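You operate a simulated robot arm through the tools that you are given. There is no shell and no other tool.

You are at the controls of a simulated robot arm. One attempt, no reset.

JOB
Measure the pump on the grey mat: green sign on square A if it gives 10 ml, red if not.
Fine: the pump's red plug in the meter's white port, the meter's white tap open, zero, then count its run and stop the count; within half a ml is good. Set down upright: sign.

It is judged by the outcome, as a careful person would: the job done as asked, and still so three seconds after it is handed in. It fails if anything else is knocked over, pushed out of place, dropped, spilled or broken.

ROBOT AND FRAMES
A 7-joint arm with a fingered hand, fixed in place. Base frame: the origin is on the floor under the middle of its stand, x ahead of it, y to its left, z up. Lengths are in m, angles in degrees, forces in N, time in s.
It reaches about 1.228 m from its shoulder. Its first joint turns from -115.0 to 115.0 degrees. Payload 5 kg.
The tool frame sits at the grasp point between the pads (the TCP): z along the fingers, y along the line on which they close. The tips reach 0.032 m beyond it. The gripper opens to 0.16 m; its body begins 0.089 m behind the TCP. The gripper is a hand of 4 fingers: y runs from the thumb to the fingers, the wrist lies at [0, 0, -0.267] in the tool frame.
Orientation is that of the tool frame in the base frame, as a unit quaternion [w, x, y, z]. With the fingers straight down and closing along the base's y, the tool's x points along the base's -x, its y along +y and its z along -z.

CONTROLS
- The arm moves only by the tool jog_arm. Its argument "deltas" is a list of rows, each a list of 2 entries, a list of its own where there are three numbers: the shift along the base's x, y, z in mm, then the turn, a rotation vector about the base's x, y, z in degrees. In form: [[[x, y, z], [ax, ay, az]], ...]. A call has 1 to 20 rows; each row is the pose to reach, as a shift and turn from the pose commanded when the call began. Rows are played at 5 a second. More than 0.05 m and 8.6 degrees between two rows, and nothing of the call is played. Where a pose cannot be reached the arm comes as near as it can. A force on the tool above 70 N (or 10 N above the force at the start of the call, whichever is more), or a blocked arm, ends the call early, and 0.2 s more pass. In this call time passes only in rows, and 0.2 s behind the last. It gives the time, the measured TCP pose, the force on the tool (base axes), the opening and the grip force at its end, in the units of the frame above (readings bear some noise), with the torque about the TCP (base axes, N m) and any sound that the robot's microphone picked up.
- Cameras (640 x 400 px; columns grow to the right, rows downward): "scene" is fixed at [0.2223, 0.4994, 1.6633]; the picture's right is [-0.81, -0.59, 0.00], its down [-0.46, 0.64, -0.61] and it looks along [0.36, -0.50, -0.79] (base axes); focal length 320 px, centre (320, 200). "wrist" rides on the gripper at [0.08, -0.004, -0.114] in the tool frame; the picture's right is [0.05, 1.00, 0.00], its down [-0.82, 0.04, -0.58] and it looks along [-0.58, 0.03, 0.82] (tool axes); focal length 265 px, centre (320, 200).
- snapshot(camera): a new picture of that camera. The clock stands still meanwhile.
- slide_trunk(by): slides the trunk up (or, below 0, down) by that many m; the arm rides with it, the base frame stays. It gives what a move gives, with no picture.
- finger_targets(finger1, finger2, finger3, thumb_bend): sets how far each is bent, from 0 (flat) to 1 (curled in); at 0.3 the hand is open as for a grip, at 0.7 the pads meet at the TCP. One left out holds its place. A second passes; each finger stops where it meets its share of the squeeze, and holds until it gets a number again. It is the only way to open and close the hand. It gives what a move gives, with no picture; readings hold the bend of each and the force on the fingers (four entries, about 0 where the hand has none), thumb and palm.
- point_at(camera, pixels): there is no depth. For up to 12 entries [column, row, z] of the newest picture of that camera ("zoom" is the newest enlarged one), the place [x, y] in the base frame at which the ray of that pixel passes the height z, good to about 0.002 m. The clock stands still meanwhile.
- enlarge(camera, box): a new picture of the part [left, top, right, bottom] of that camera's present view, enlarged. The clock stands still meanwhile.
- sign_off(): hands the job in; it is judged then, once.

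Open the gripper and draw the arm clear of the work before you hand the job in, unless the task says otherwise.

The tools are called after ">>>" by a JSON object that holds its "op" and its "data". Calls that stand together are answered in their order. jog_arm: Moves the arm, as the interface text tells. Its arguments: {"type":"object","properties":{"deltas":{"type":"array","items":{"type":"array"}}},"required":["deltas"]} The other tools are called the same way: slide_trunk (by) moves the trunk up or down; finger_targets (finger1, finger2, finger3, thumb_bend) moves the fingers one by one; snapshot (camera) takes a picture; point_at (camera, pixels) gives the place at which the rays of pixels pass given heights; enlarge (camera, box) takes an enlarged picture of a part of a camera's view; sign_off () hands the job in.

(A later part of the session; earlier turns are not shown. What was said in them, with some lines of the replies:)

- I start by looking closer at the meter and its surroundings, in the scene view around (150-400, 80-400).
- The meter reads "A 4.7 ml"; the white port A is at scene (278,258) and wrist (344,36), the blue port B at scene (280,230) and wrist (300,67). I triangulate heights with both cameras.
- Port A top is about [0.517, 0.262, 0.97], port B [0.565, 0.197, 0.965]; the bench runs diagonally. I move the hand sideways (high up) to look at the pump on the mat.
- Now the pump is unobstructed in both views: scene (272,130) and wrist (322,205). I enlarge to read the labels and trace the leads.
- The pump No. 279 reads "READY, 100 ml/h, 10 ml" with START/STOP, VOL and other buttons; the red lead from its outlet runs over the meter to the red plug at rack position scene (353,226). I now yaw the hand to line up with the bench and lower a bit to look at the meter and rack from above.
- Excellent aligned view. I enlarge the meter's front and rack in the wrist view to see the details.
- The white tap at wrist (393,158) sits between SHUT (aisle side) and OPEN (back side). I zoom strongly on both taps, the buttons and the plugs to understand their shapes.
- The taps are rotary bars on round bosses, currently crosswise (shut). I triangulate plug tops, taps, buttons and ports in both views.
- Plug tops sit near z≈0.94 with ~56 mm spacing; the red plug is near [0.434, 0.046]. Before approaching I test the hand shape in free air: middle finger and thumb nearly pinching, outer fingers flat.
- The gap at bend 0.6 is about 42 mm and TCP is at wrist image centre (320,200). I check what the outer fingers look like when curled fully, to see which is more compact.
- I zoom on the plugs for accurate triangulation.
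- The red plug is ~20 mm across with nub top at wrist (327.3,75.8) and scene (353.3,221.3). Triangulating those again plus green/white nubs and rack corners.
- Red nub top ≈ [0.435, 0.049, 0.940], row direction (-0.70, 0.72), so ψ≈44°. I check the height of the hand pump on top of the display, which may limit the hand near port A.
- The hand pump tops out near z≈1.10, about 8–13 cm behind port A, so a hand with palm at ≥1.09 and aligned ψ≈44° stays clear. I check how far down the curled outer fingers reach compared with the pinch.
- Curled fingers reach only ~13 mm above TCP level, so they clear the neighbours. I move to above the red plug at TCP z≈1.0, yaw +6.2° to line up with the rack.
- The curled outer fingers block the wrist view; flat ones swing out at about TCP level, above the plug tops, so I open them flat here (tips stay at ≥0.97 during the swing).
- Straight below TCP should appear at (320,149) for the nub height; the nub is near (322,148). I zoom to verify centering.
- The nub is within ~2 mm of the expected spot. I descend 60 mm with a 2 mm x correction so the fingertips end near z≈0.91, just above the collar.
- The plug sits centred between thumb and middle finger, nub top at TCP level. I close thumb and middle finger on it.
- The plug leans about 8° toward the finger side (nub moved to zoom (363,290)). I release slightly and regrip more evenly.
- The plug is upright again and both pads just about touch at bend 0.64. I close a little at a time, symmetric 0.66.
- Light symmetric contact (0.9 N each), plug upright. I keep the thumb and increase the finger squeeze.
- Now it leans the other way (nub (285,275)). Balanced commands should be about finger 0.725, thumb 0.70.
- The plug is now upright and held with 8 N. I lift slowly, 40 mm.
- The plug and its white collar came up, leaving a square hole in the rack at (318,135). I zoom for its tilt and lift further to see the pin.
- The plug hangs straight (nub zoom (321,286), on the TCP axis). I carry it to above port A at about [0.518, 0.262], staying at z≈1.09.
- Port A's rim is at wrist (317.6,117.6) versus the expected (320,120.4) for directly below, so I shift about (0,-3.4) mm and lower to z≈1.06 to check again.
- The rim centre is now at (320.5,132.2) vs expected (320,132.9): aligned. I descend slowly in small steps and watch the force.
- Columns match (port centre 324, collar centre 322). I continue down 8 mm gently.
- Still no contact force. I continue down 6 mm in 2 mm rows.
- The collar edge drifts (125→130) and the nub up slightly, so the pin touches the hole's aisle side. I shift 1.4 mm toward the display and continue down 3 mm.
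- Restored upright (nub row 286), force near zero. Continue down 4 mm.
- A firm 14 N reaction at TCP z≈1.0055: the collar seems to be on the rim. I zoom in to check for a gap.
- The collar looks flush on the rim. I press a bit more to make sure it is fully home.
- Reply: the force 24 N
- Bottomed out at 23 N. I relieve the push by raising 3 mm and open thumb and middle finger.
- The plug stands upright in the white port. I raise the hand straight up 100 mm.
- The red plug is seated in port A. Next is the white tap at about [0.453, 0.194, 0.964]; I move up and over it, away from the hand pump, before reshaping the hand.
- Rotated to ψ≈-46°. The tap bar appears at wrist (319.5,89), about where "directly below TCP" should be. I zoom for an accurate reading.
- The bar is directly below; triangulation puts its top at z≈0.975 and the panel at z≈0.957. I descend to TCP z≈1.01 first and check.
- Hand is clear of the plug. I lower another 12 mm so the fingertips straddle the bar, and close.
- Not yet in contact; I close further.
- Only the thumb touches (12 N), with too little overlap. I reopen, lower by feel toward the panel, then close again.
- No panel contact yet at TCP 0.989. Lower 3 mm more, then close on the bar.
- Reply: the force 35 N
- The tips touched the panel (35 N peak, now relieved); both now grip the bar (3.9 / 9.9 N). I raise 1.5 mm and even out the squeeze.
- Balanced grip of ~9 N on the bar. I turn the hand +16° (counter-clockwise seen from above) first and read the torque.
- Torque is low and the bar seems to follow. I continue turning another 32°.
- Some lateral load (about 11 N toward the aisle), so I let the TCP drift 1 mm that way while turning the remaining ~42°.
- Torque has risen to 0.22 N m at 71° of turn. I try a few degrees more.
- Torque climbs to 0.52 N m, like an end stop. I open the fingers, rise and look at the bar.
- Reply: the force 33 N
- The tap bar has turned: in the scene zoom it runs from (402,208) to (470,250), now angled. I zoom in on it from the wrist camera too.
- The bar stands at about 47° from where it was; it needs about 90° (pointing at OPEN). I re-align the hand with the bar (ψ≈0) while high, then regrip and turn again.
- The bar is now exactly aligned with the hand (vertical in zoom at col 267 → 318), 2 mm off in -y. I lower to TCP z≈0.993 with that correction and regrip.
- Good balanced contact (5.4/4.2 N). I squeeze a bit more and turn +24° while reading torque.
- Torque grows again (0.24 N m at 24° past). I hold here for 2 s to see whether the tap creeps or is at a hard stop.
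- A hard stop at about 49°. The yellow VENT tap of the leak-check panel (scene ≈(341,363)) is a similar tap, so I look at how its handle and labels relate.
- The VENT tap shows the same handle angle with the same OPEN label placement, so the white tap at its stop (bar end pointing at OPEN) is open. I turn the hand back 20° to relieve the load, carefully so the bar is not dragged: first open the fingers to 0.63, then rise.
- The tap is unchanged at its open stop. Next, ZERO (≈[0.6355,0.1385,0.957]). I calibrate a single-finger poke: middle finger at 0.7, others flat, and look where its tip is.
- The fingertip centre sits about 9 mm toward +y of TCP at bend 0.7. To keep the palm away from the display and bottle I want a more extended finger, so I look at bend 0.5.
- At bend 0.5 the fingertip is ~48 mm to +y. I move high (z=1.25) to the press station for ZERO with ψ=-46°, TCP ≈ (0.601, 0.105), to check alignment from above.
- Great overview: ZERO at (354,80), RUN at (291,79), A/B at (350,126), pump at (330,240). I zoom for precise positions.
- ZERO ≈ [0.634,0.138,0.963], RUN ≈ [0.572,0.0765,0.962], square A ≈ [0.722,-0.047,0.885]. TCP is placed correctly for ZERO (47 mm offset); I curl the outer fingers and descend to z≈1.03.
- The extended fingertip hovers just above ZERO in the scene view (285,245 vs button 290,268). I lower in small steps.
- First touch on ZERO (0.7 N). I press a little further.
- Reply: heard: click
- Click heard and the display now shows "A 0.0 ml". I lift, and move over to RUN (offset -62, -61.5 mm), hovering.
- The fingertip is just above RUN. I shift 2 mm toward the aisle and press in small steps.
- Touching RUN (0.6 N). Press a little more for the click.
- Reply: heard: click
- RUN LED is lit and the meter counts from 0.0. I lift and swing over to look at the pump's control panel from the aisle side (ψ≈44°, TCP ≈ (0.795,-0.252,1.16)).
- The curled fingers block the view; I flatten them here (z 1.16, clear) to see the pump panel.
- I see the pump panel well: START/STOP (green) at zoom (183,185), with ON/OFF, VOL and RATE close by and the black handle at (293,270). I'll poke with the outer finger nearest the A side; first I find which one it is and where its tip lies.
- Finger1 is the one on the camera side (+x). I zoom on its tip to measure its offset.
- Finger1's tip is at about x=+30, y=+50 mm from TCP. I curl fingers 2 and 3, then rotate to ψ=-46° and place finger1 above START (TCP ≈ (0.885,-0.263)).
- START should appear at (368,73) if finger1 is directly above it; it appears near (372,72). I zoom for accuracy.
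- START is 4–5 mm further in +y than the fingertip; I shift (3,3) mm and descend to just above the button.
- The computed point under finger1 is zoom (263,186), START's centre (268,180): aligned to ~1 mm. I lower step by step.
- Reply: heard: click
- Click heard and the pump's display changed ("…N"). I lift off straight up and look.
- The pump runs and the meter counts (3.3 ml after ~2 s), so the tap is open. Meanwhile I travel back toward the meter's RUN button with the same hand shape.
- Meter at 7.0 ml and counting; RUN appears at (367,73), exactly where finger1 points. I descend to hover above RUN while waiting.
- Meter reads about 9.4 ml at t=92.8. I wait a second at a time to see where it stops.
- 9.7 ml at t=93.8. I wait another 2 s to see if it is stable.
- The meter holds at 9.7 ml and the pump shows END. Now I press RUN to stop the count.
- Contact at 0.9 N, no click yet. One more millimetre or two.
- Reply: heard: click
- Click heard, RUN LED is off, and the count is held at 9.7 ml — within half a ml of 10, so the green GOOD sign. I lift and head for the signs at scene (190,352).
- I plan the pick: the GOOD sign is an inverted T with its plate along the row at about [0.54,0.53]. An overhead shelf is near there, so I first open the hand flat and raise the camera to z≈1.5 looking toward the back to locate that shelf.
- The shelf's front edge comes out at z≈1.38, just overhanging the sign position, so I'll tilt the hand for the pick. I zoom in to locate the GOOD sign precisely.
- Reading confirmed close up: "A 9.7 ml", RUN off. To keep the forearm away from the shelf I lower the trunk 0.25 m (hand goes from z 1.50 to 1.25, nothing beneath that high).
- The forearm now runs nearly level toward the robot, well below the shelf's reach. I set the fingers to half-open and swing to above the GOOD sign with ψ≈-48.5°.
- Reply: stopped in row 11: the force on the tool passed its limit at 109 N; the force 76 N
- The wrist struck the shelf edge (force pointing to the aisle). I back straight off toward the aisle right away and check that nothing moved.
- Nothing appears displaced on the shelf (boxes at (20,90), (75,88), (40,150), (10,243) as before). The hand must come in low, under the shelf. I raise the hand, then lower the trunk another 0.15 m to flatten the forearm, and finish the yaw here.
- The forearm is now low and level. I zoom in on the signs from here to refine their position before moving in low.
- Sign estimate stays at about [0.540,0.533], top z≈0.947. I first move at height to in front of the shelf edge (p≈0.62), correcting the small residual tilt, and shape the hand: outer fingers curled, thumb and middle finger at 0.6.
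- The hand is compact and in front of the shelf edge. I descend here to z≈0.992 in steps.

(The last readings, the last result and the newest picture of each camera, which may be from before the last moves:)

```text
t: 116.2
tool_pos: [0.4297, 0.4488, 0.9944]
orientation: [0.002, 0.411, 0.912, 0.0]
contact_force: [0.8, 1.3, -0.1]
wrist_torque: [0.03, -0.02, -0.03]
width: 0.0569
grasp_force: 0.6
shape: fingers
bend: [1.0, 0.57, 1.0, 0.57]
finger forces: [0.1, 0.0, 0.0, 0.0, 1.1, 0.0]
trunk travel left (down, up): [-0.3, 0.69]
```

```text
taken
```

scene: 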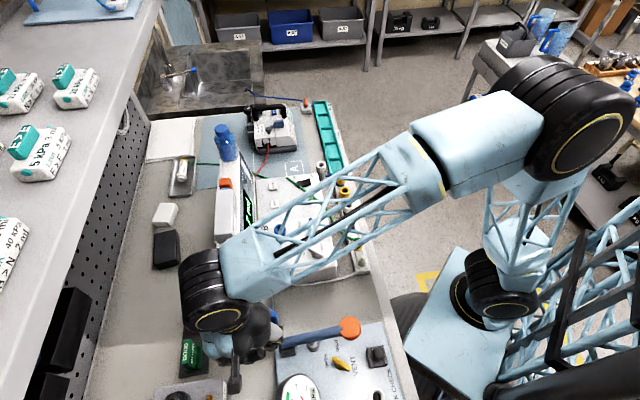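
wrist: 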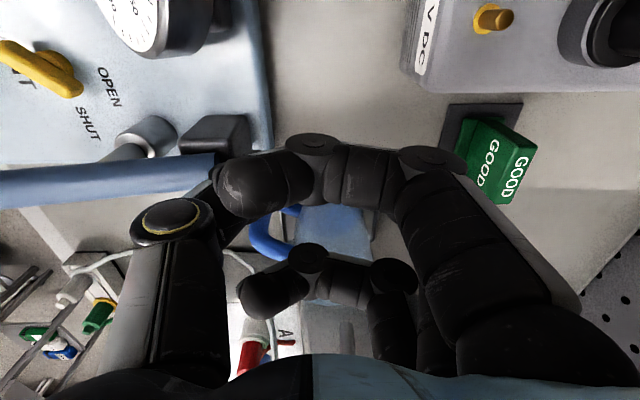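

The thumb reports a light 1.1 N touch, probably the lever's end block on the leak-check panel. I lift slightly and move away from it toward the sign.

>>> {"op": "jog_arm", "data": {"deltas": [[[2, 2, 6], [0, 0, 0]], [[14, 14, 6], [0, 0, 0]]]}}

>>> {"op": "snapshot", "data": {"camera": "wrist"}}

>>> {"op": "enlarge", "data": {"camera": "scene", "box": [170, 240, 390, 400]}}

```text
t: 116.8
tool_pos: [0.4437, 0.4607, 0.9993]
orientation: [0.001, 0.411, 0.912, 0.0]
contact_force: [-0.4, -0.4, 0.2]
wrist_torque: [0.03, -0.04, 0.01]
width: 0.0572
grasp_force: 0.1
shape: fingers
bend: [1.0, 0.57, 1.0, 0.57]
finger forces: [0.1, 0.0, 0.0, 0.0, 0.1, 0.0]
trunk travel left (down, up): [-0.3, 0.69]
```

```text
taken
```

wrist: 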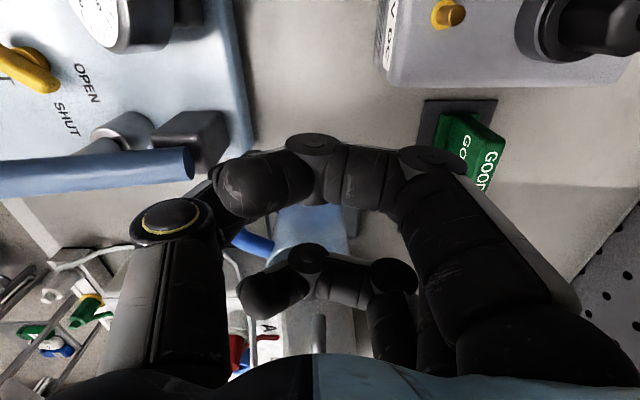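

```text
2.50 times, centred on (280, 320) of scene
```

zoom: 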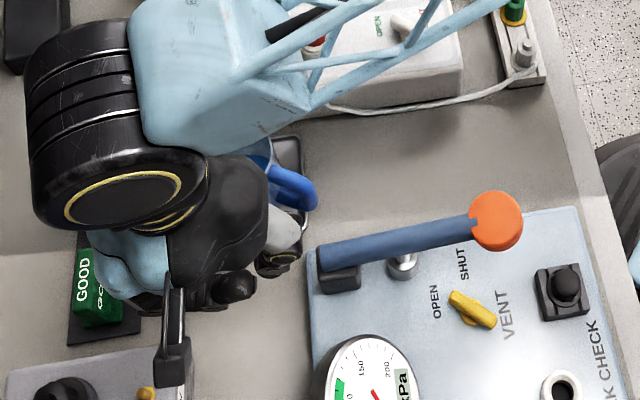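

Contact gone; lever and jug unchanged. I now slide under the shelf to above the sign, at TCP z≈0.998.

>>> {"op": "jog_arm", "data": {"deltas": [[[24, 18, -2], [0, 0, 0]], [[48, 36, -2], [0, 0, 0]], [[72, 54, -2], [0, 0, 0]], [[96, 72, -2], [0, 0, 0]]]}}

>>> {"op": "snapshot", "data": {"camera": "wrist"}}

>>> {"op": "snapshot", "data": {"camera": "scene"}}

```text
t: 117.8
tool_pos: [0.5417, 0.5332, 0.9952]
orientation: [0.001, 0.41, 0.912, 0.001]
contact_force: [-0.1, -0.9, -0.6]
wrist_torque: [0.02, 0.01, 0.02]
width: 0.0571
grasp_force: 0.1
shape: fingers
bend: [1.0, 0.57, 1.0, 0.57]
finger forces: [0.1, 0.0, 0.1, 0.1, 0.0, 0.1]
trunk travel left (down, up): [-0.3, 0.69]
```

```text
taken
```

wrist: 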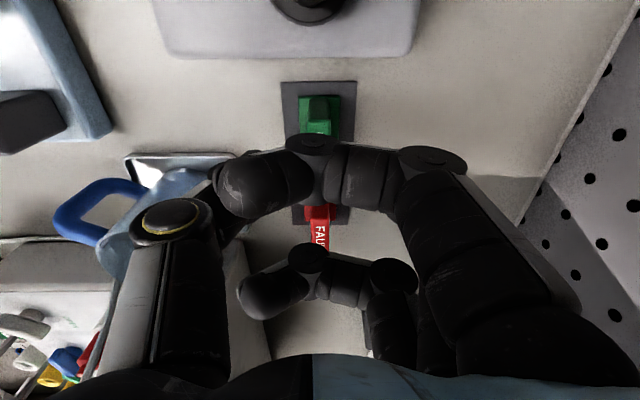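

```text
taken
```

scene: 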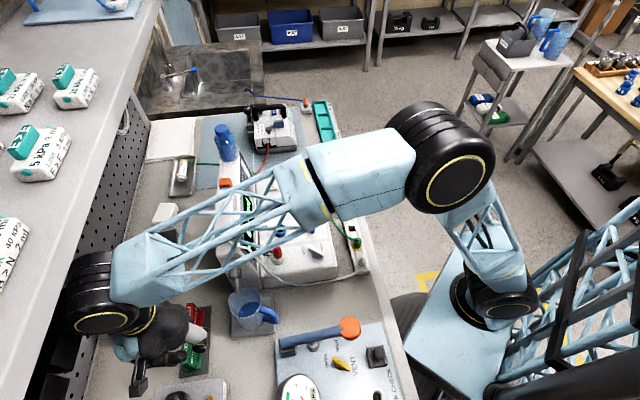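

I'm above the sign with the wrist under the shelf. I zoom in to check alignment of the sign between thumb and finger.

>>> {"op": "enlarge", "data": {"camera": "wrist", "box": [270, 70, 370, 140]}}

>>> {"op": "enlarge", "data": {"camera": "scene", "box": [90, 280, 250, 400]}}

```text
5.71 times, centred on (320, 105) of wrist
```

zoom: 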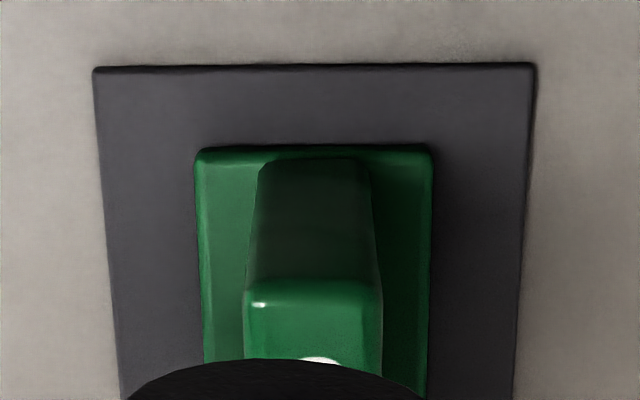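

```text
3.33 times, centred on (170, 340) of scene
```

zoom: 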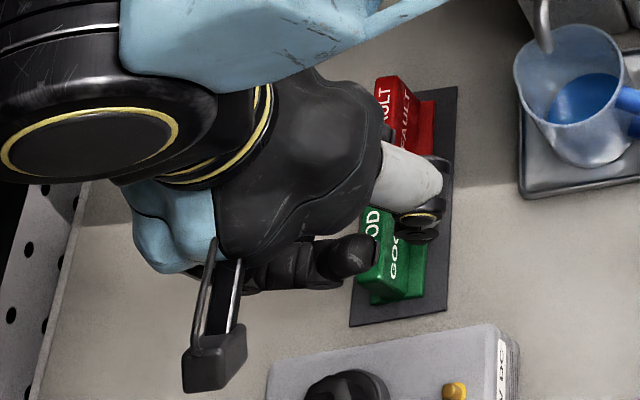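

The sign is centred to ~1 mm (plate ~15 mm thick). I lower 55 mm in steps, watching forces.

>>> {"op": "jog_arm", "data": {"deltas": [[[-1, 1, -15], [0, 0, 0]], [[-1, 1, -30], [0, 0, 0]], [[-1, 1, -42], [0, 0, 0]], [[-1, 1, -50], [0, 0, 0]], [[-1, 1, -55], [0, 0, 0]]]}}

>>> {"op": "enlarge", "data": {"camera": "scene", "box": [90, 280, 250, 400]}}

>>> {"op": "snapshot", "data": {"camera": "wrist"}}

```text
t: 119.0
tool_pos: [0.5394, 0.534, 0.9393]
orientation: [0.0, 0.411, 0.912, 0.0]
contact_force: [0.0, 1.0, -0.3]
wrist_torque: [0.0, -0.01, -0.02]
width: 0.0572
grasp_force: 0.1
shape: fingers
bend: [1.0, 0.57, 1.0, 0.57]
finger forces: [0.1, 0.1, 0.0, 0.0, 0.1, 0.1]
trunk travel left (down, up): [-0.3, 0.69]
```

```text
3.33 times, centred on (170, 340) of scene
```

zoom: 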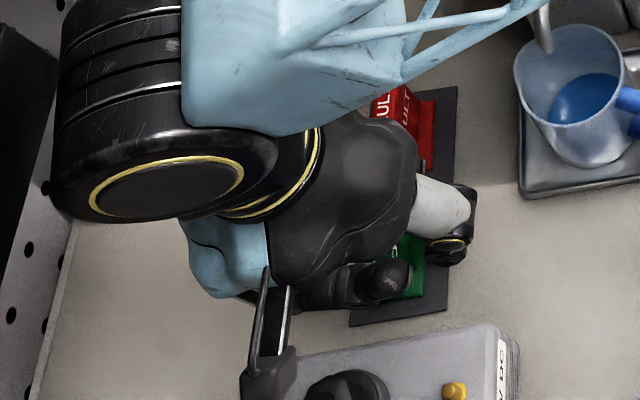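

```text
taken
```

wrist: 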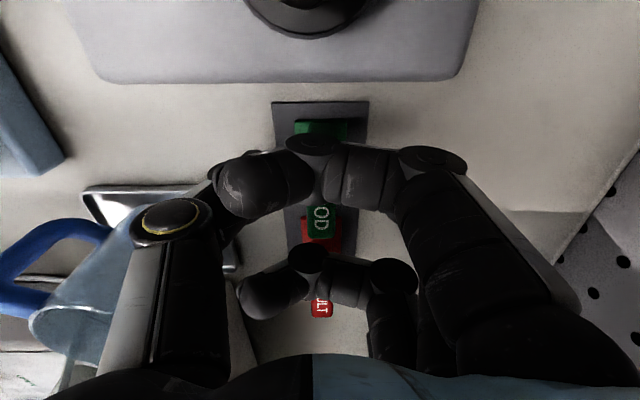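

No contact so far, the sign sits between thumb and finger. I close gradually.

>>> {"op": "finger_targets", "data": {"finger2": 0.66, "thumb_bend": 0.66}}

>>> {"op": "enlarge", "data": {"camera": "wrist", "box": [260, 90, 380, 260]}}

```text
t: 120.0
tool_pos: [0.5405, 0.5338, 0.9397]
orientation: [0.002, 0.411, 0.912, 0.001]
contact_force: [0.3, 0.1, 0.0]
wrist_torque: [-0.02, 0.03, 0.05]
width: 0.0522
grasp_force: 0.3
shape: fingers
bend: [1.0, 0.66, 1.0, 0.66]
finger forces: [0.0, 0.1, 0.0, 0.0, 0.0, 0.1]
trunk travel left (down, up): [-0.3, 0.69]
```

```text
2.35 times, centred on (320, 175) of wrist
```

zoom: 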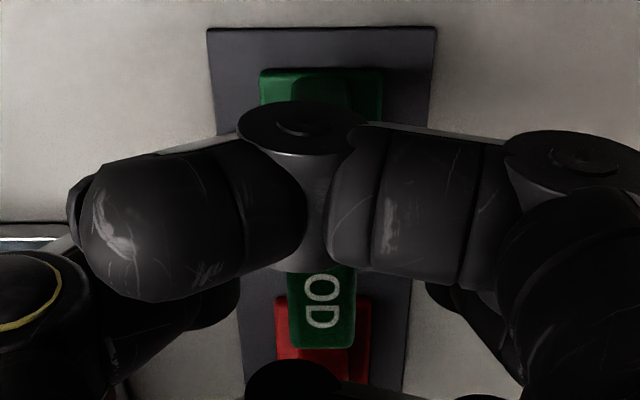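

Not touching yet; close further, evenly.

>>> {"op": "finger_targets", "data": {"finger2": 0.685, "thumb_bend": 0.685}}

>>> {"op": "finger_targets", "data": {"finger2": 0.705, "thumb_bend": 0.705}}

>>> {"op": "enlarge", "data": {"camera": "wrist", "box": [260, 90, 380, 260]}}

```text
t: 121.0
tool_pos: [0.5408, 0.5335, 0.9409]
orientation: [0.001, 0.411, 0.912, 0.001]
contact_force: [-0.3, 0.5, 0.3]
wrist_torque: [0.0, 0.02, 0.05]
width: 0.0515
grasp_force: 1.6
shape: fingers
bend: [1.0, 0.66, 1.0, 0.67]
finger forces: [0.0, 1.8, 0.1, 0.0, 1.7, 0.0]
trunk travel left (down, up): [-0.3, 0.69]
```

```text
t: 122.0
tool_pos: [0.54, 0.5344, 0.9405]
orientation: [0.001, 0.41, 0.912, 0.0]
contact_force: [0.4, 0.1, -0.2]
wrist_torque: [-0.02, 0.0, 0.03]
width: 0.0512
grasp_force: 4.5
shape: fingers
bend: [1.0, 0.66, 1.0, 0.69]
finger forces: [0.0, 4.3, 0.1, 0.1, 4.2, 0.0]
trunk travel left (down, up): [-0.3, 0.69]
```

```text
2.35 times, centred on (320, 175) of wrist
```

zoom: 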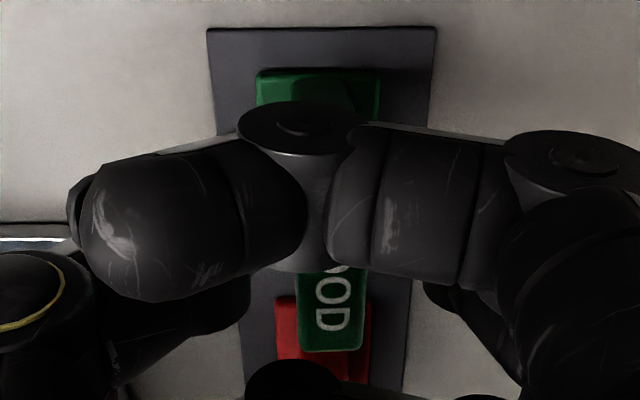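

The sign leans slightly toward the finger side. I balance: finger a bit more, thumb a bit less.

>>> {"op": "finger_targets", "data": {"finger2": 0.735, "thumb_bend": 0.705}}

>>> {"op": "enlarge", "data": {"camera": "wrist", "box": [260, 90, 380, 260]}}

```text
t: 123.0
tool_pos: [0.5398, 0.5332, 0.9397]
orientation: [0.001, 0.411, 0.912, 0.0]
contact_force: [0.4, 0.0, 0.1]
wrist_torque: [0.02, 0.02, 0.01]
width: 0.0514
grasp_force: 6.9
shape: fingers
bend: [1.0, 0.7, 1.0, 0.69]
finger forces: [0.1, 7.1, 0.0, 0.0, 7.2, 0.0]
trunk travel left (down, up): [-0.3, 0.69]
```

```text
2.35 times, centred on (320, 175) of wrist
```

zoom: 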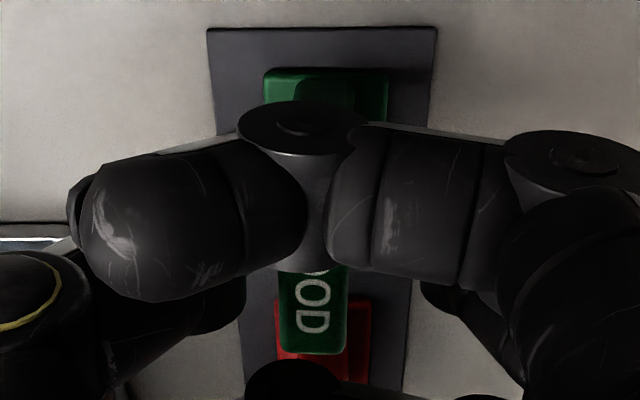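

>>> {"op": "finger_targets", "data": {"finger2": 0.73, "thumb_bend": 0.715}}

>>> {"op": "enlarge", "data": {"camera": "wrist", "box": [260, 90, 380, 260]}}

```text
t: 124.0
tool_pos: [0.54, 0.5334, 0.9396]
orientation: [0.002, 0.411, 0.912, 0.0]
contact_force: [-0.9, -0.9, 0.3]
wrist_torque: [-0.02, -0.02, -0.01]
width: 0.0511
grasp_force: 6.7
shape: fingers
bend: [1.0, 0.7, 1.0, 0.69]
finger forces: [0.0, 7.5, 0.0, 0.0, 7.5, 0.0]
trunk travel left (down, up): [-0.3, 0.69]
```

```text
2.35 times, centred on (320, 175) of wrist
```

zoom: 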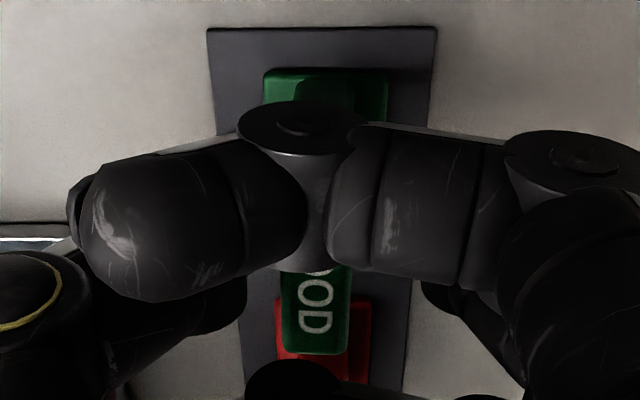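

>>> {"op": "finger_targets", "data": {"finger2": 0.728, "thumb_bend": 0.722}}

>>> {"op": "enlarge", "data": {"camera": "wrist", "box": [260, 90, 380, 260]}}

```text
t: 125.0
tool_pos: [0.5399, 0.5335, 0.9411]
orientation: [0.0, 0.411, 0.912, 0.001]
contact_force: [-0.4, 0.3, 0.3]
wrist_torque: [0.02, 0.01, 0.0]
width: 0.0506
grasp_force: 7.7
shape: fingers
bend: [1.0, 0.7, 1.0, 0.69]
finger forces: [0.0, 7.5, 0.0, 0.0, 7.5, 0.0]
trunk travel left (down, up): [-0.3, 0.69]
```

```text
2.35 times, centred on (320, 175) of wrist
```

zoom: 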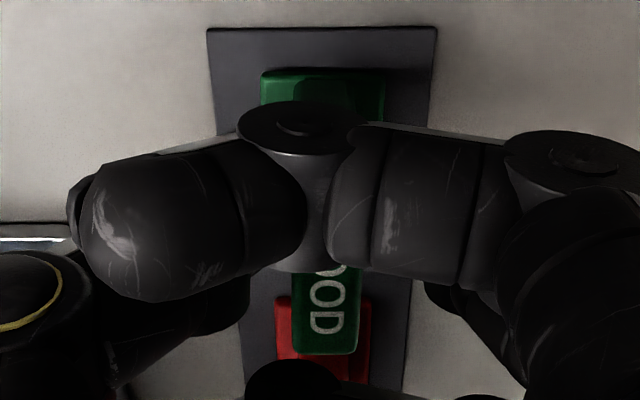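

The sign is upright in the grip (top 326 vs base 322) with 7.5 N. I lift it 20 mm first.

>>> {"op": "jog_arm", "data": {"deltas": [[[0, 0, 4], [0, 0, 0]], [[0, 0, 10], [0, 0, 0]], [[0, 0, 20], [0, 0, 0]]]}}

>>> {"op": "enlarge", "data": {"camera": "wrist", "box": [260, 90, 380, 260]}}

>>> {"op": "enlarge", "data": {"camera": "scene", "box": [90, 280, 250, 400]}}

```text
t: 125.8
tool_pos: [0.541, 0.5341, 0.9609]
orientation: [0.001, 0.411, 0.912, 0.001]
contact_force: [0.0, 0.7, -0.5]
wrist_torque: [0.01, -0.01, -0.03]
width: 0.0508
grasp_force: 7.6
shape: fingers
bend: [1.0, 0.7, 1.0, 0.69]
finger forces: [0.1, 7.3, 0.0, 0.1, 7.4, 0.0]
trunk travel left (down, up): [-0.3, 0.69]
```

```text
2.35 times, centred on (320, 175) of wrist
```

zoom: 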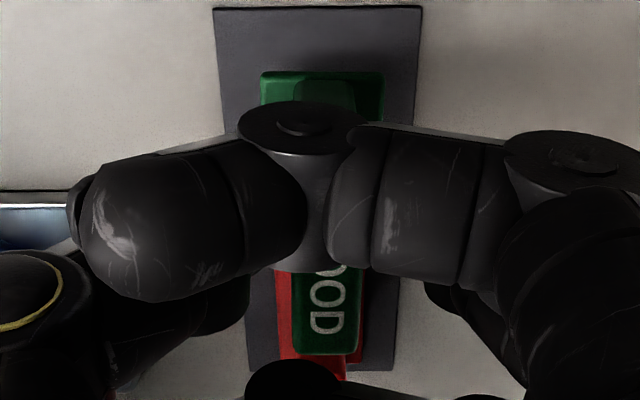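

```text
3.33 times, centred on (170, 340) of scene
```

zoom: 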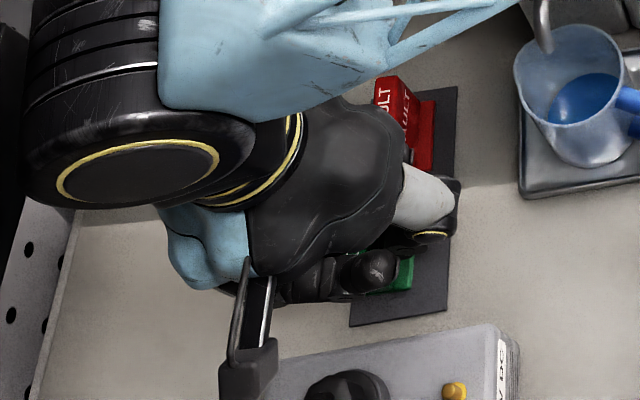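

The sign rises with the hand, upright. I lift to z≈0.988 and retreat toward the aisle from under the shelf to p≈0.64.

>>> {"op": "jog_arm", "data": {"deltas": [[[0, 0, 14], [0, 0, 0]], [[0, 0, 27], [0, 0, 0]], [[-23, -19, 27], [0, 0, 0]], [[-47, -38, 27], [0, 0, 0]], [[-70, -57, 27], [0, 0, 0]], [[-93, -76, 27], [0, 0, 0]]]}}

>>> {"op": "snapshot", "data": {"camera": "scene"}}

>>> {"op": "enlarge", "data": {"camera": "wrist", "box": [240, 60, 400, 260]}}

```text
t: 127.2
tool_pos: [0.4464, 0.4577, 0.989]
orientation: [0.0, 0.411, 0.912, 0.001]
contact_force: [-0.5, 0.5, 1.0]
wrist_torque: [0.01, 0.04, -0.01]
width: 0.0508
grasp_force: 7.2
shape: fingers
bend: [1.0, 0.7, 1.0, 0.69]
finger forces: [0.0, 7.4, 0.1, 0.1, 7.4, 0.1]
trunk travel left (down, up): [-0.3, 0.69]
```

```text
taken
```

scene: 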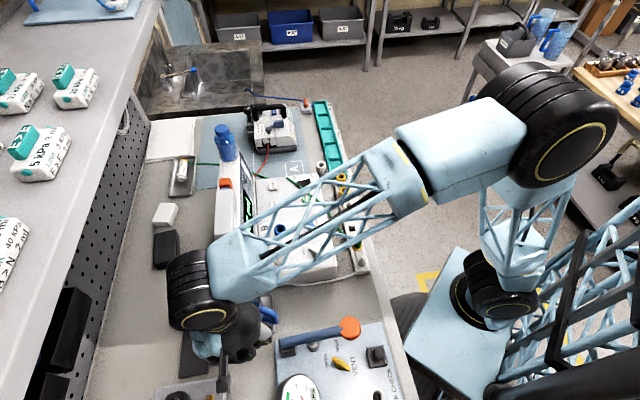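

```text
2.00 times, centred on (320, 160) of wrist
```

zoom: 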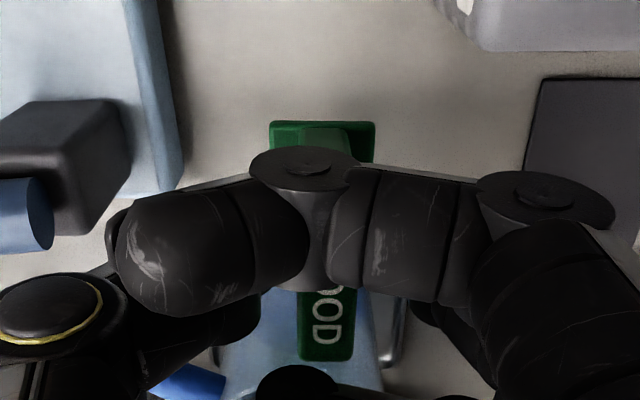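

Clear of the shelf with the sign held firmly. I raise straight up to z≈1.25 before crossing over the meter.

>>> {"op": "jog_arm", "data": {"deltas": [[[-4, -4, 40], [0, 0, 0]], [[-7, -7, 85], [0, 0, 0]], [[-7, -7, 130], [0, 0, 0]], [[-7, -7, 175], [0, 0, 0]], [[-7, -7, 220], [0, 0, 0]], [[-7, -7, 265], [0, 0, 0]]]}}

>>> {"op": "snapshot", "data": {"camera": "scene"}}

```text
t: 128.6
tool_pos: [0.441, 0.4507, 1.2535]
orientation: [0.001, 0.411, 0.912, 0.0]
contact_force: [-0.6, -1.2, -0.7]
wrist_torque: [0.01, 0.0, -0.04]
width: 0.0507
grasp_force: 7.5
shape: fingers
bend: [1.0, 0.7, 1.0, 0.69]
finger forces: [0.0, 7.5, 0.1, 0.0, 7.4, 0.1]
trunk travel left (down, up): [-0.3, 0.69]
```

```text
taken
```

scene: 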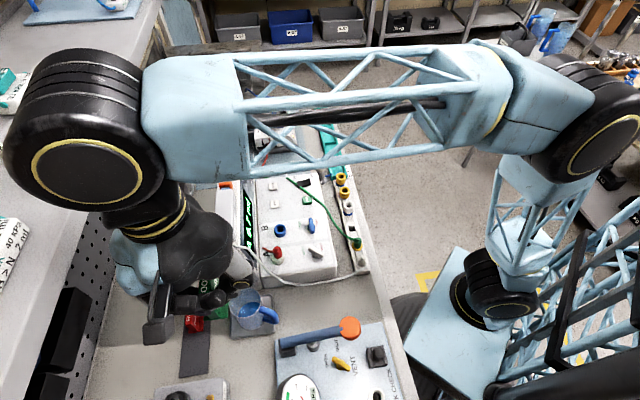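

Path is clear; I carry the sign across toward square A at constant height.

>>> {"op": "jog_arm", "data": {"deltas": [[[20, -38, 5], [0, 0, 0]], [[42, -75, 5], [0, 0, 0]], [[64, -113, 5], [0, 0, 0]], [[86, -152, 5], [0, 0, 0]], [[108, -190, 5], [0, 0, 0]], [[130, -229, 5], [0, 0, 0]], [[152, -268, 5], [0, 0, 0]], [[174, -307, 5], [0, 0, 0]], [[195, -345, 5], [0, 0, 0]], [[217, -384, 5], [0, 0, 0]], [[239, -422, 5], [0, 0, 0]], [[260, -460, 5], [0, 0, 0]], [[281, -498, 5], [0, 0, 0]]]}}

>>> {"op": "snapshot", "data": {"camera": "wrist"}}

>>> {"op": "snapshot", "data": {"camera": "scene"}}

```text
t: 131.4
tool_pos: [0.7194, -0.0481, 1.2591]
orientation: [0.001, 0.41, 0.912, 0.001]
contact_force: [0.4, -0.6, -0.3]
wrist_torque: [0.0, 0.01, 0.01]
width: 0.0507
grasp_force: 6.8
shape: fingers
bend: [1.0, 0.7, 1.0, 0.69]
finger forces: [0.1, 7.1, 0.0, 0.0, 7.1, 0.0]
trunk travel left (down, up): [-0.3, 0.69]
```

```text
taken
```

wrist: 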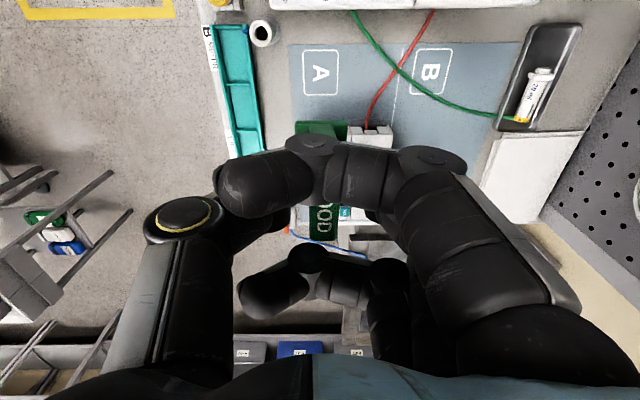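

```text
taken
```

scene: 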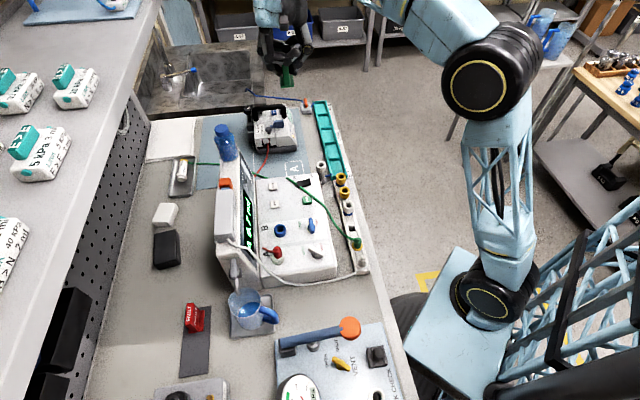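

Square A appears at (321,73); directly below TCP should be (320,71). I zoom in to refine the offset.

>>> {"op": "enlarge", "data": {"camera": "wrist", "box": [270, 20, 400, 130]}}

>>> {"op": "point_at", "data": {"camera": "wrist", "pixels": [[303, 52, 0.886], [340, 50, 0.886], [303, 95, 0.886], [341, 94, 0.886]]}}

```text
3.64 times, centred on (335, 75) of wrist
```

zoom: 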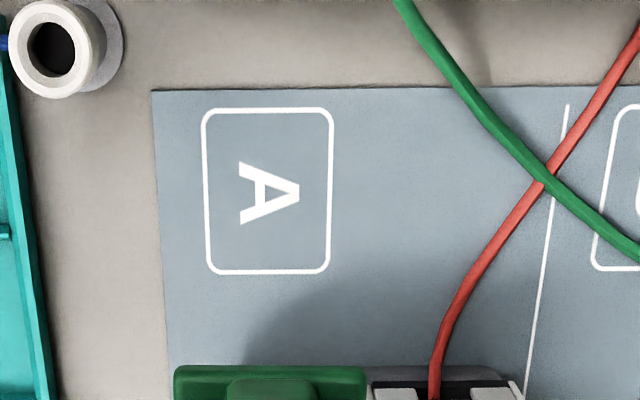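

```text
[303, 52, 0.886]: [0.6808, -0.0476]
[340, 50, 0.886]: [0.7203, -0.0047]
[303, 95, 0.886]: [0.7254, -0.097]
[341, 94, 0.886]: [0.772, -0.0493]
```

>>> {"op": "point_at", "data": {"camera": "wrist", "pixels": [[302.6, 50.3, 0.886], [338.3, 50.3, 0.886], [337.2, 94.8, 0.886], [304.2, 95.1, 0.886], [320, 71.2, 0.886]]}}

>>> {"op": "enlarge", "data": {"camera": "scene", "box": [260, 140, 330, 195]}}

```text
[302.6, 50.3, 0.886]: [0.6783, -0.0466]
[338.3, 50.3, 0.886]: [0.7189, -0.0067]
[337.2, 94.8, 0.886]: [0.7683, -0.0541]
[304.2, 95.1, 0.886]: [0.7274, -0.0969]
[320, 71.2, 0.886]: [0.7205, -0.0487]
```

```text
7.27 times, centred on (295, 168) of scene
```

zoom: 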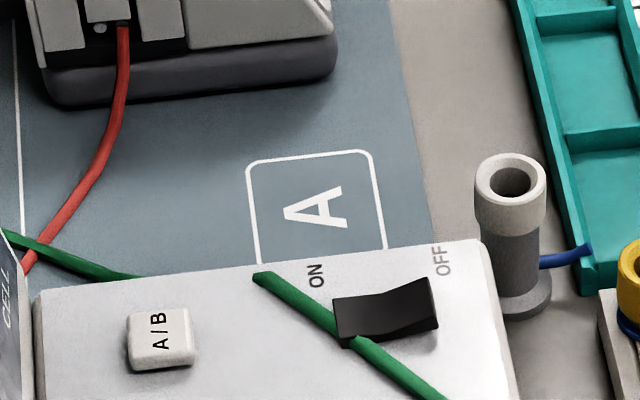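

Square A's centre is about [0.723,-0.050] with sides 57×68 mm along/across the row. I shift (2.5,-1.8) mm, yaw +4.5° to align with the square, and descend to z≈0.965.

>>> {"op": "jog_arm", "data": {"deltas": [[[2.5, -1.8, -40], [0, 0, 2]], [[2.5, -1.8, -80], [0, 0, 4.5]], [[2.5, -1.8, -120], [0, 0, 4.5]], [[2.5, -1.8, -160], [0, 0, 4.5]], [[2.5, -1.8, -200], [0, 0, 4.5]], [[2.5, -1.8, -235], [0, 0, 4.5]], [[2.5, -1.8, -265], [0, 0, 4.5]], [[2.5, -1.8, -290], [0, 0, 4.5]]]}}

>>> {"op": "snapshot", "data": {"camera": "wrist"}}

>>> {"op": "enlarge", "data": {"camera": "scene", "box": [225, 60, 355, 210]}}

```text
t: 133.2
tool_pos: [0.7231, -0.0505, 0.9703]
orientation: [0.0, 0.375, 0.927, 0.001]
contact_force: [-0.9, -0.8, 0.1]
wrist_torque: [-0.02, -0.01, 0.0]
width: 0.0513
grasp_force: 7.3
shape: fingers
bend: [1.0, 0.7, 1.0, 0.69]
finger forces: [0.0, 7.1, 0.0, 0.0, 7.0, 0.0]
trunk travel left (down, up): [-0.3, 0.69]
```

```text
taken
```

wrist: 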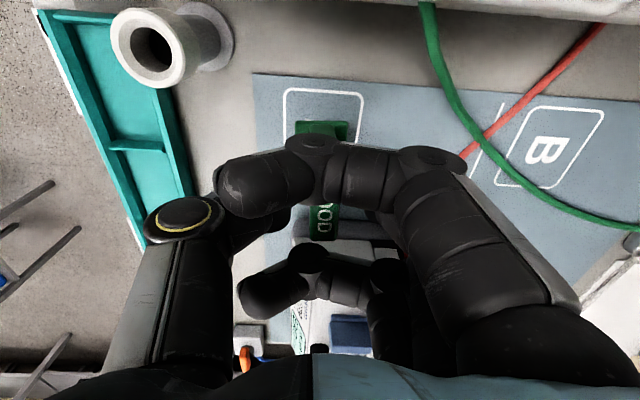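

```text
2.67 times, centred on (290, 135) of scene
```

zoom: 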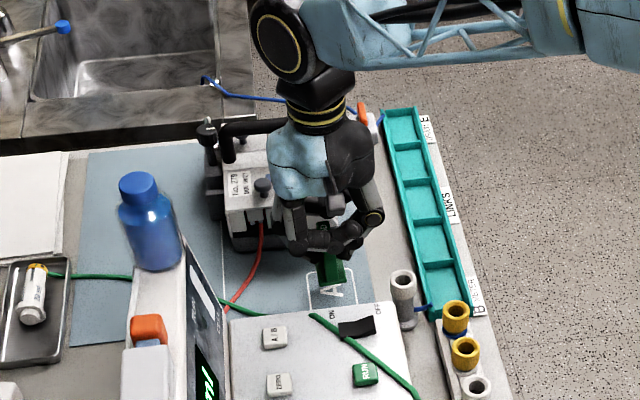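

The sign hovers over square A, well centred. I lower 26 mm, then feel for the mat.

>>> {"op": "jog_arm", "data": {"deltas": [[[0, 0, -10], [0, 0, 0]], [[0, 0, -18], [0, 0, 0]], [[0, 0, -25], [0, 0, 0]]]}}

>>> {"op": "jog_arm", "data": {"deltas": [[[0, 0, -2], [0, 0, 0]], [[0, 0, -4], [0, 0, 0]]]}}

>>> {"op": "enlarge", "data": {"camera": "wrist", "box": [260, 60, 400, 260]}}

```text
t: 134.0
tool_pos: [0.7218, -0.0504, 0.9449]
orientation: [0.0, 0.375, 0.927, 0.001]
contact_force: [-0.3, 0.3, 0.0]
wrist_torque: [0.01, 0.02, 0.03]
width: 0.0509
grasp_force: 7.4
shape: fingers
bend: [1.0, 0.7, 1.0, 0.69]
finger forces: [0.1, 7.1, 0.0, 0.0, 7.1, 0.0]
trunk travel left (down, up): [-0.3, 0.69]
```

```text
t: 134.6
tool_pos: [0.7227, -0.0495, 0.9403]
orientation: [0.0, 0.374, 0.927, 0.001]
contact_force: [1.0, -0.5, 0.0]
wrist_torque: [0.0, -0.03, 0.0]
width: 0.051
grasp_force: 7.4
shape: fingers
bend: [1.0, 0.7, 1.0, 0.69]
finger forces: [0.1, 7.1, 0.0, 0.1, 7.1, 0.0]
trunk travel left (down, up): [-0.3, 0.69]
```

```text
2.00 times, centred on (330, 160) of wrist
```

zoom: 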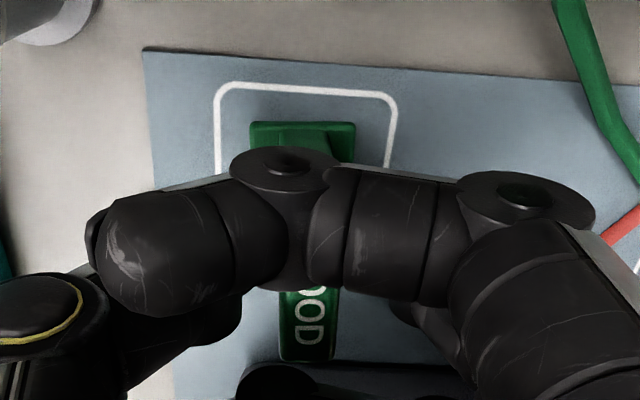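

Centred within a few mm. I keep lowering in 1–2 mm steps until contact.

>>> {"op": "jog_arm", "data": {"deltas": [[[0, 0, -1], [0, 0, 0]], [[0, 0, -2], [0, 0, 0]]]}}

>>> {"op": "jog_arm", "data": {"deltas": [[[0, 0, -1], [0, 0, 0]], [[0, 0, -2], [0, 0, 0]]]}}

```text
t: 135.2
tool_pos: [0.7222, -0.0485, 0.9386]
orientation: [0.001, 0.375, 0.927, 0.001]
contact_force: [-0.4, 0.7, -1.0]
wrist_torque: [-0.02, 0.0, 0.02]
width: 0.0507
grasp_force: 7.2
shape: fingers
bend: [1.0, 0.7, 1.0, 0.69]
finger forces: [0.0, 7.1, 0.1, 0.0, 7.1, 0.1]
trunk travel left (down, up): [-0.3, 0.69]
```

```text
t: 135.8
tool_pos: [0.7222, -0.0492, 0.9351]
orientation: [0.001, 0.375, 0.927, 0.002]
contact_force: [-2.7, -1.4, 6.9]
wrist_torque: [-0.02, 0.04, 0.01]
width: 0.051
grasp_force: 9.3
shape: fingers
bend: [1.0, 0.7, 1.0, 0.69]
finger forces: [0.0, 8.0, 0.1, 0.1, 10.2, 0.1]
trunk travel left (down, up): [-0.3, 0.69]
```

The sign stands on the mat (7 N reaction). I open thumb and finger gradually.

>>> {"op": "finger_targets", "data": {"finger2": 0.675, "thumb_bend": 0.67}}

>>> {"op": "finger_targets", "data": {"finger2": 0.61, "thumb_bend": 0.61}}

>>> {"op": "enlarge", "data": {"camera": "wrist", "box": [260, 60, 400, 260]}}

>>> {"op": "enlarge", "data": {"camera": "scene", "box": [245, 90, 345, 200]}}

```text
t: 136.8
tool_pos: [0.722, -0.0495, 0.9351]
orientation: [0.001, 0.375, 0.927, 0.002]
contact_force: [1.2, 0.9, 0.1]
wrist_torque: [0.02, -0.02, 0.01]
width: 0.0513
grasp_force: 0.8
shape: fingers
bend: [1.0, 0.66, 1.0, 0.67]
finger forces: [0.0, 1.2, 0.1, 0.1, 0.8, 0.0]
trunk travel left (down, up): [-0.3, 0.69]
```

```text
t: 137.8
tool_pos: [0.7232, -0.0484, 0.9352]
orientation: [0.001, 0.375, 0.927, 0.001]
contact_force: [-0.9, 0.3, -1.0]
wrist_torque: [0.0, 0.01, 0.01]
width: 0.0545
grasp_force: 0.2
shape: fingers
bend: [1.0, 0.61, 1.0, 0.61]
finger forces: [0.1, 0.1, 0.0, 0.1, 0.1, 0.0]
trunk travel left (down, up): [-0.3, 0.69]
```

```text
2.00 times, centred on (330, 160) of wrist
```

zoom: 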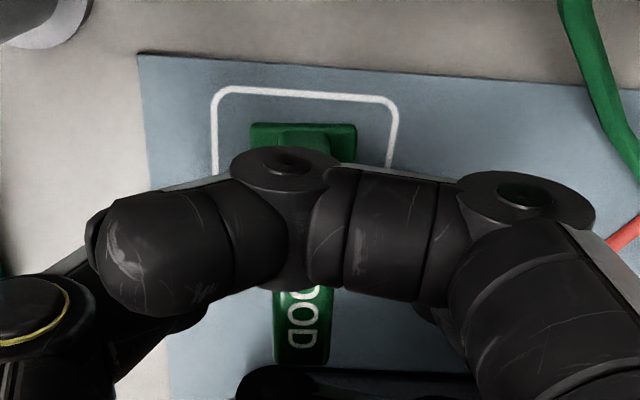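

```text
3.64 times, centred on (295, 145) of scene
```

zoom: 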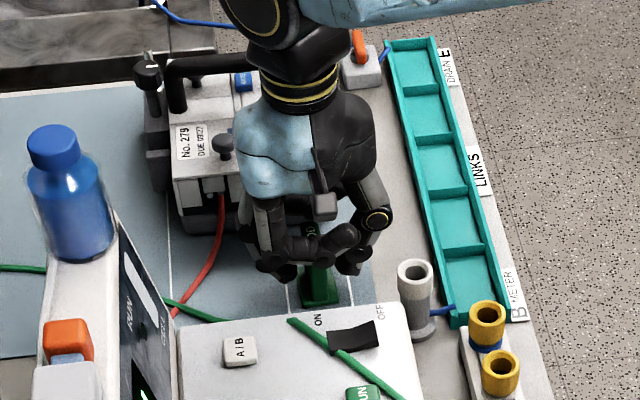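

The sign stands free. I lift straight up slowly and check it.

>>> {"op": "jog_arm", "data": {"deltas": [[[0, 0, 8], [0, 0, 0]], [[0, 0, 20], [0, 0, 0]], [[0, 0, 45], [0, 0, 0]], [[0, 0, 85], [0, 0, 0]], [[0, 0, 130], [0, 0, 0]], [[0, 0, 175], [0, 0, 0]], [[0, 0, 220], [0, 0, 0]], [[0, 0, 265], [0, 0, 0]], [[0, 0, 305], [0, 0, 0]]]}}

>>> {"op": "snapshot", "data": {"camera": "wrist"}}

>>> {"op": "snapshot", "data": {"camera": "scene"}}

>>> {"op": "enlarge", "data": {"camera": "scene", "box": [225, 90, 345, 210]}}

```text
t: 139.8
tool_pos: [0.7237, -0.0483, 1.2408]
orientation: [0.0, 0.375, 0.927, 0.0]
contact_force: [0.3, -0.9, 0.6]
wrist_torque: [-0.03, 0.02, -0.01]
width: 0.0549
grasp_force: 0.0
shape: fingers
bend: [1.0, 0.61, 1.0, 0.61]
finger forces: [0.0, 0.1, 0.1, 0.1, 0.1, 0.1]
trunk travel left (down, up): [-0.3, 0.69]
```

```text
taken
```

wrist: 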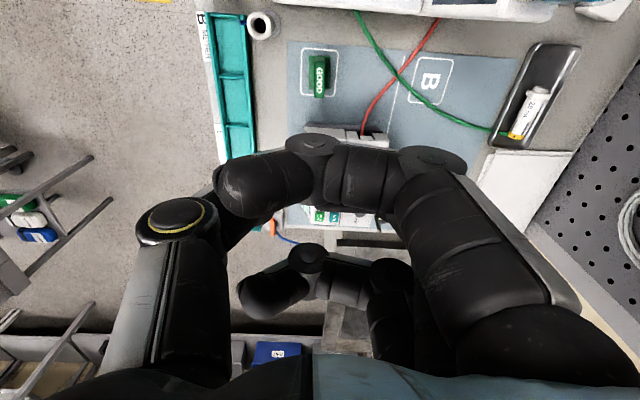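

```text
taken
```

scene: 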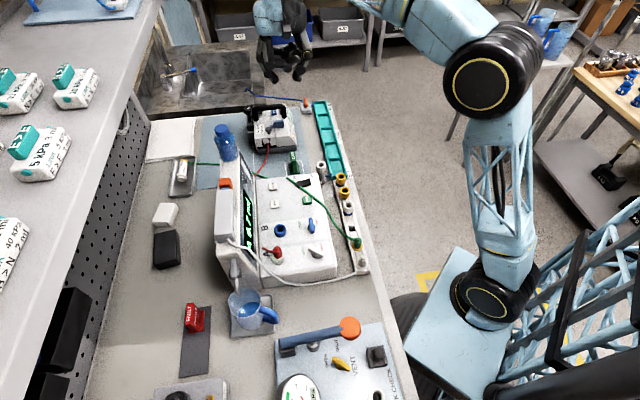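

```text
3.33 times, centred on (285, 150) of scene
```

zoom: 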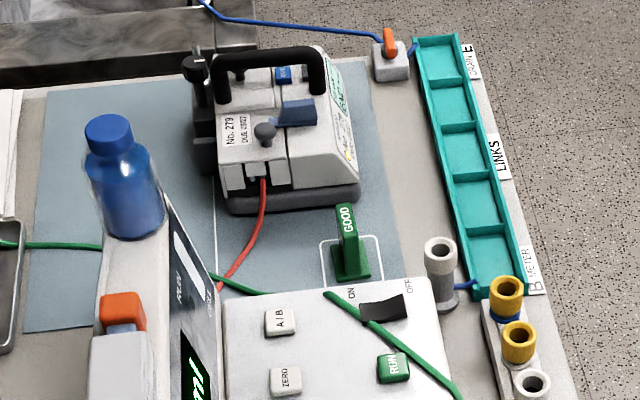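

The GOOD sign stands on square A. I zoom to verify its placement and check the other objects.

>>> {"op": "enlarge", "data": {"camera": "wrist", "box": [270, 20, 400, 140]}}

>>> {"op": "enlarge", "data": {"camera": "scene", "box": [210, 170, 370, 300]}}

>>> {"op": "enlarge", "data": {"camera": "scene", "box": [130, 270, 400, 400]}}

>>> {"op": "enlarge", "data": {"camera": "scene", "box": [0, 0, 180, 300]}}

```text
3.33 times, centred on (335, 80) of wrist
```

zoom: 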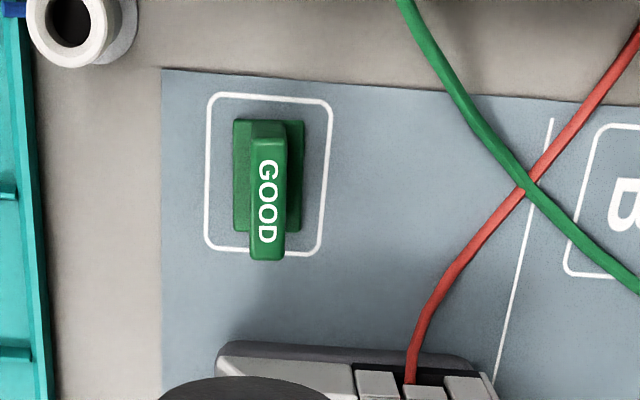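

```text
3.08 times, centred on (290, 235) of scene
```

zoom: 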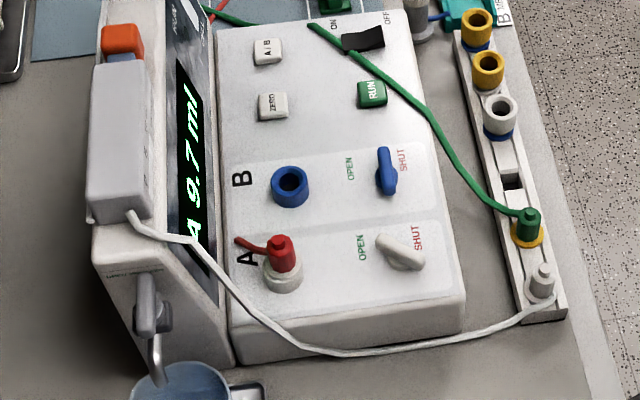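

```text
2.37 times, centred on (265, 335) of scene
```

zoom: 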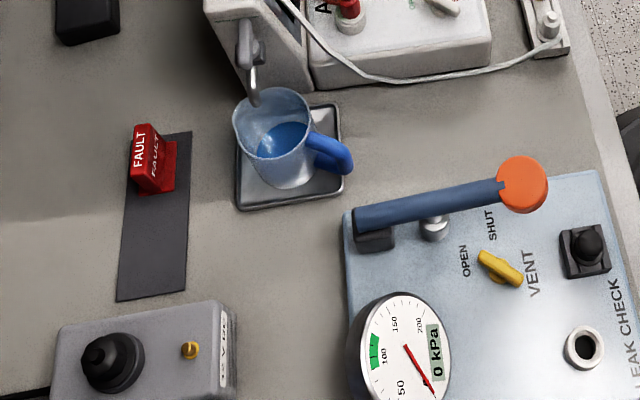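

```text
1.33 times, centred on (90, 150) of scene
```

zoom: 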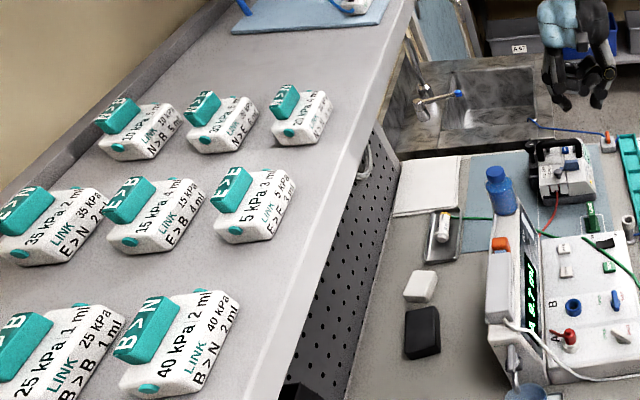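

The sign's base lies fully inside square A, the meter holds 9.7 ml with the plug in and tap open, and the jug, FAULT sign, lever and shelf boxes are where they were. I open the hand and draw the arm clear of the bench.

>>> {"op": "jog_arm", "data": {"deltas": [[[0, 0, 30], [0, 0, 0]], [[-25, -28, 50], [0, 0, 0]], [[-52, -56, 60], [0, 0, 0]], [[-80, -84, 60], [0, 0, 0]], [[-108, -112, 60], [0, 0, 0]], [[-136, -140, 60], [0, 0, 0]], [[-164, -168, 60], [0, 0, 0]], [[-192, -196, 60], [0, 0, 0]], [[-220, -224, 60], [0, 0, 0]]]}}

>>> {"op": "finger_targets", "data": {"finger1": 0.3, "finger2": 0.3, "finger3": 0.3, "thumb_bend": 0.3}}

>>> {"op": "snapshot", "data": {"camera": "scene"}}

>>> {"op": "enlarge", "data": {"camera": "scene", "box": [215, 80, 375, 290]}}

```text
t: 141.8
tool_pos: [0.5029, -0.2734, 1.296]
orientation: [-0.001, 0.374, 0.927, 0.001]
contact_force: [0.1, -0.1, 0.0]
wrist_torque: [-0.01, 0.03, 0.0]
width: 0.0549
grasp_force: 0.0
shape: fingers
bend: [1.0, 0.61, 1.0, 0.61]
finger forces: [0.0, 0.0, 0.0, 0.0, 0.0, 0.0]
trunk travel left (down, up): [-0.3, 0.69]
```

```text
t: 142.8
tool_pos: [0.5034, -0.2749, 1.2972]
orientation: [0.001, 0.375, 0.927, 0.001]
contact_force: [0.2, 0.2, 0.8]
wrist_torque: [0.02, -0.01, 0.0]
width: 0.1699
grasp_force: 0.0
shape: fingers
bend: [0.3, 0.3, 0.3, 0.3]
finger forces: [0.0, 0.1, 0.0, 0.0, 0.1, 0.0]
trunk travel left (down, up): [-0.3, 0.69]
```

```text
taken
```

scene: 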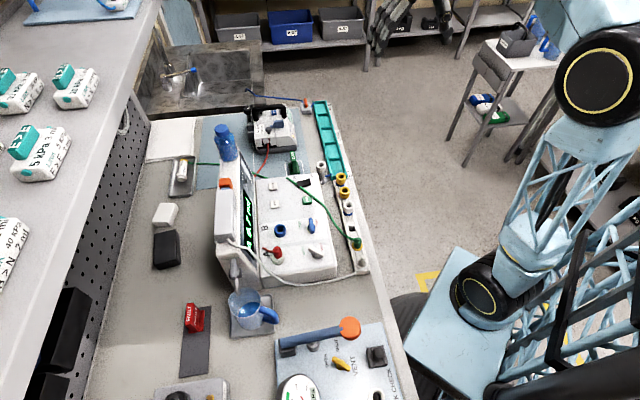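

```text
1.90 times, centred on (295, 185) of scene
```

zoom: 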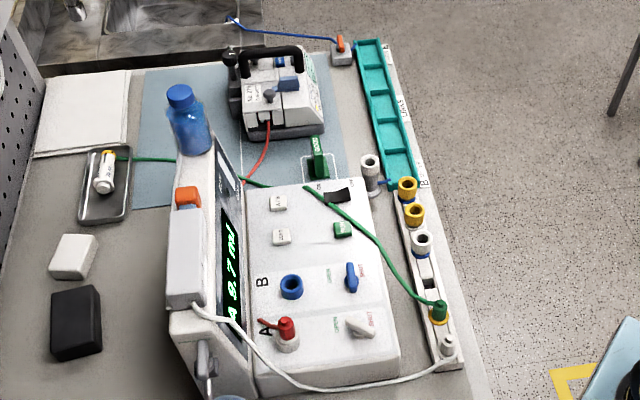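

The arm is clear and the hand is open. The meter reads 9.7 ml with the count stopped, and the green GOOD sign stands upright on square A. I hand the job in.

>>> {"op": "sign_off", "data": {}}

```text
The job is handed in.
```

The pump gave 9.7 ml, within half a ml of 10, so I stood the green GOOD sign upright on square A and handed the job in.

- **Measurement:** I moved the red plug to the white port and turned the white tap to its open stop. I zeroed the meter, started the count, ran the pump until it showed END, then stopped the count. The meter still reads 9.7 ml.
- **Tap:** it stopped at about 49° of turn rather than a full quarter. Flow registered as soon as the pump ran, so it was open.
- **Contacts:** on the way to the signs, the wrist struck the front edge of the overhead shelf at about 109 N and I backed off. The thumb also brushed something beside the leak-check lever at about 1 N. In the pictures taken afterwards, the shelf boxes, lever, jug and FAULT sign were all where they had been.

I left the plug in the port and the tap open, since you did not ask for them to be put back. The arm is clear of the bench with the hand open.
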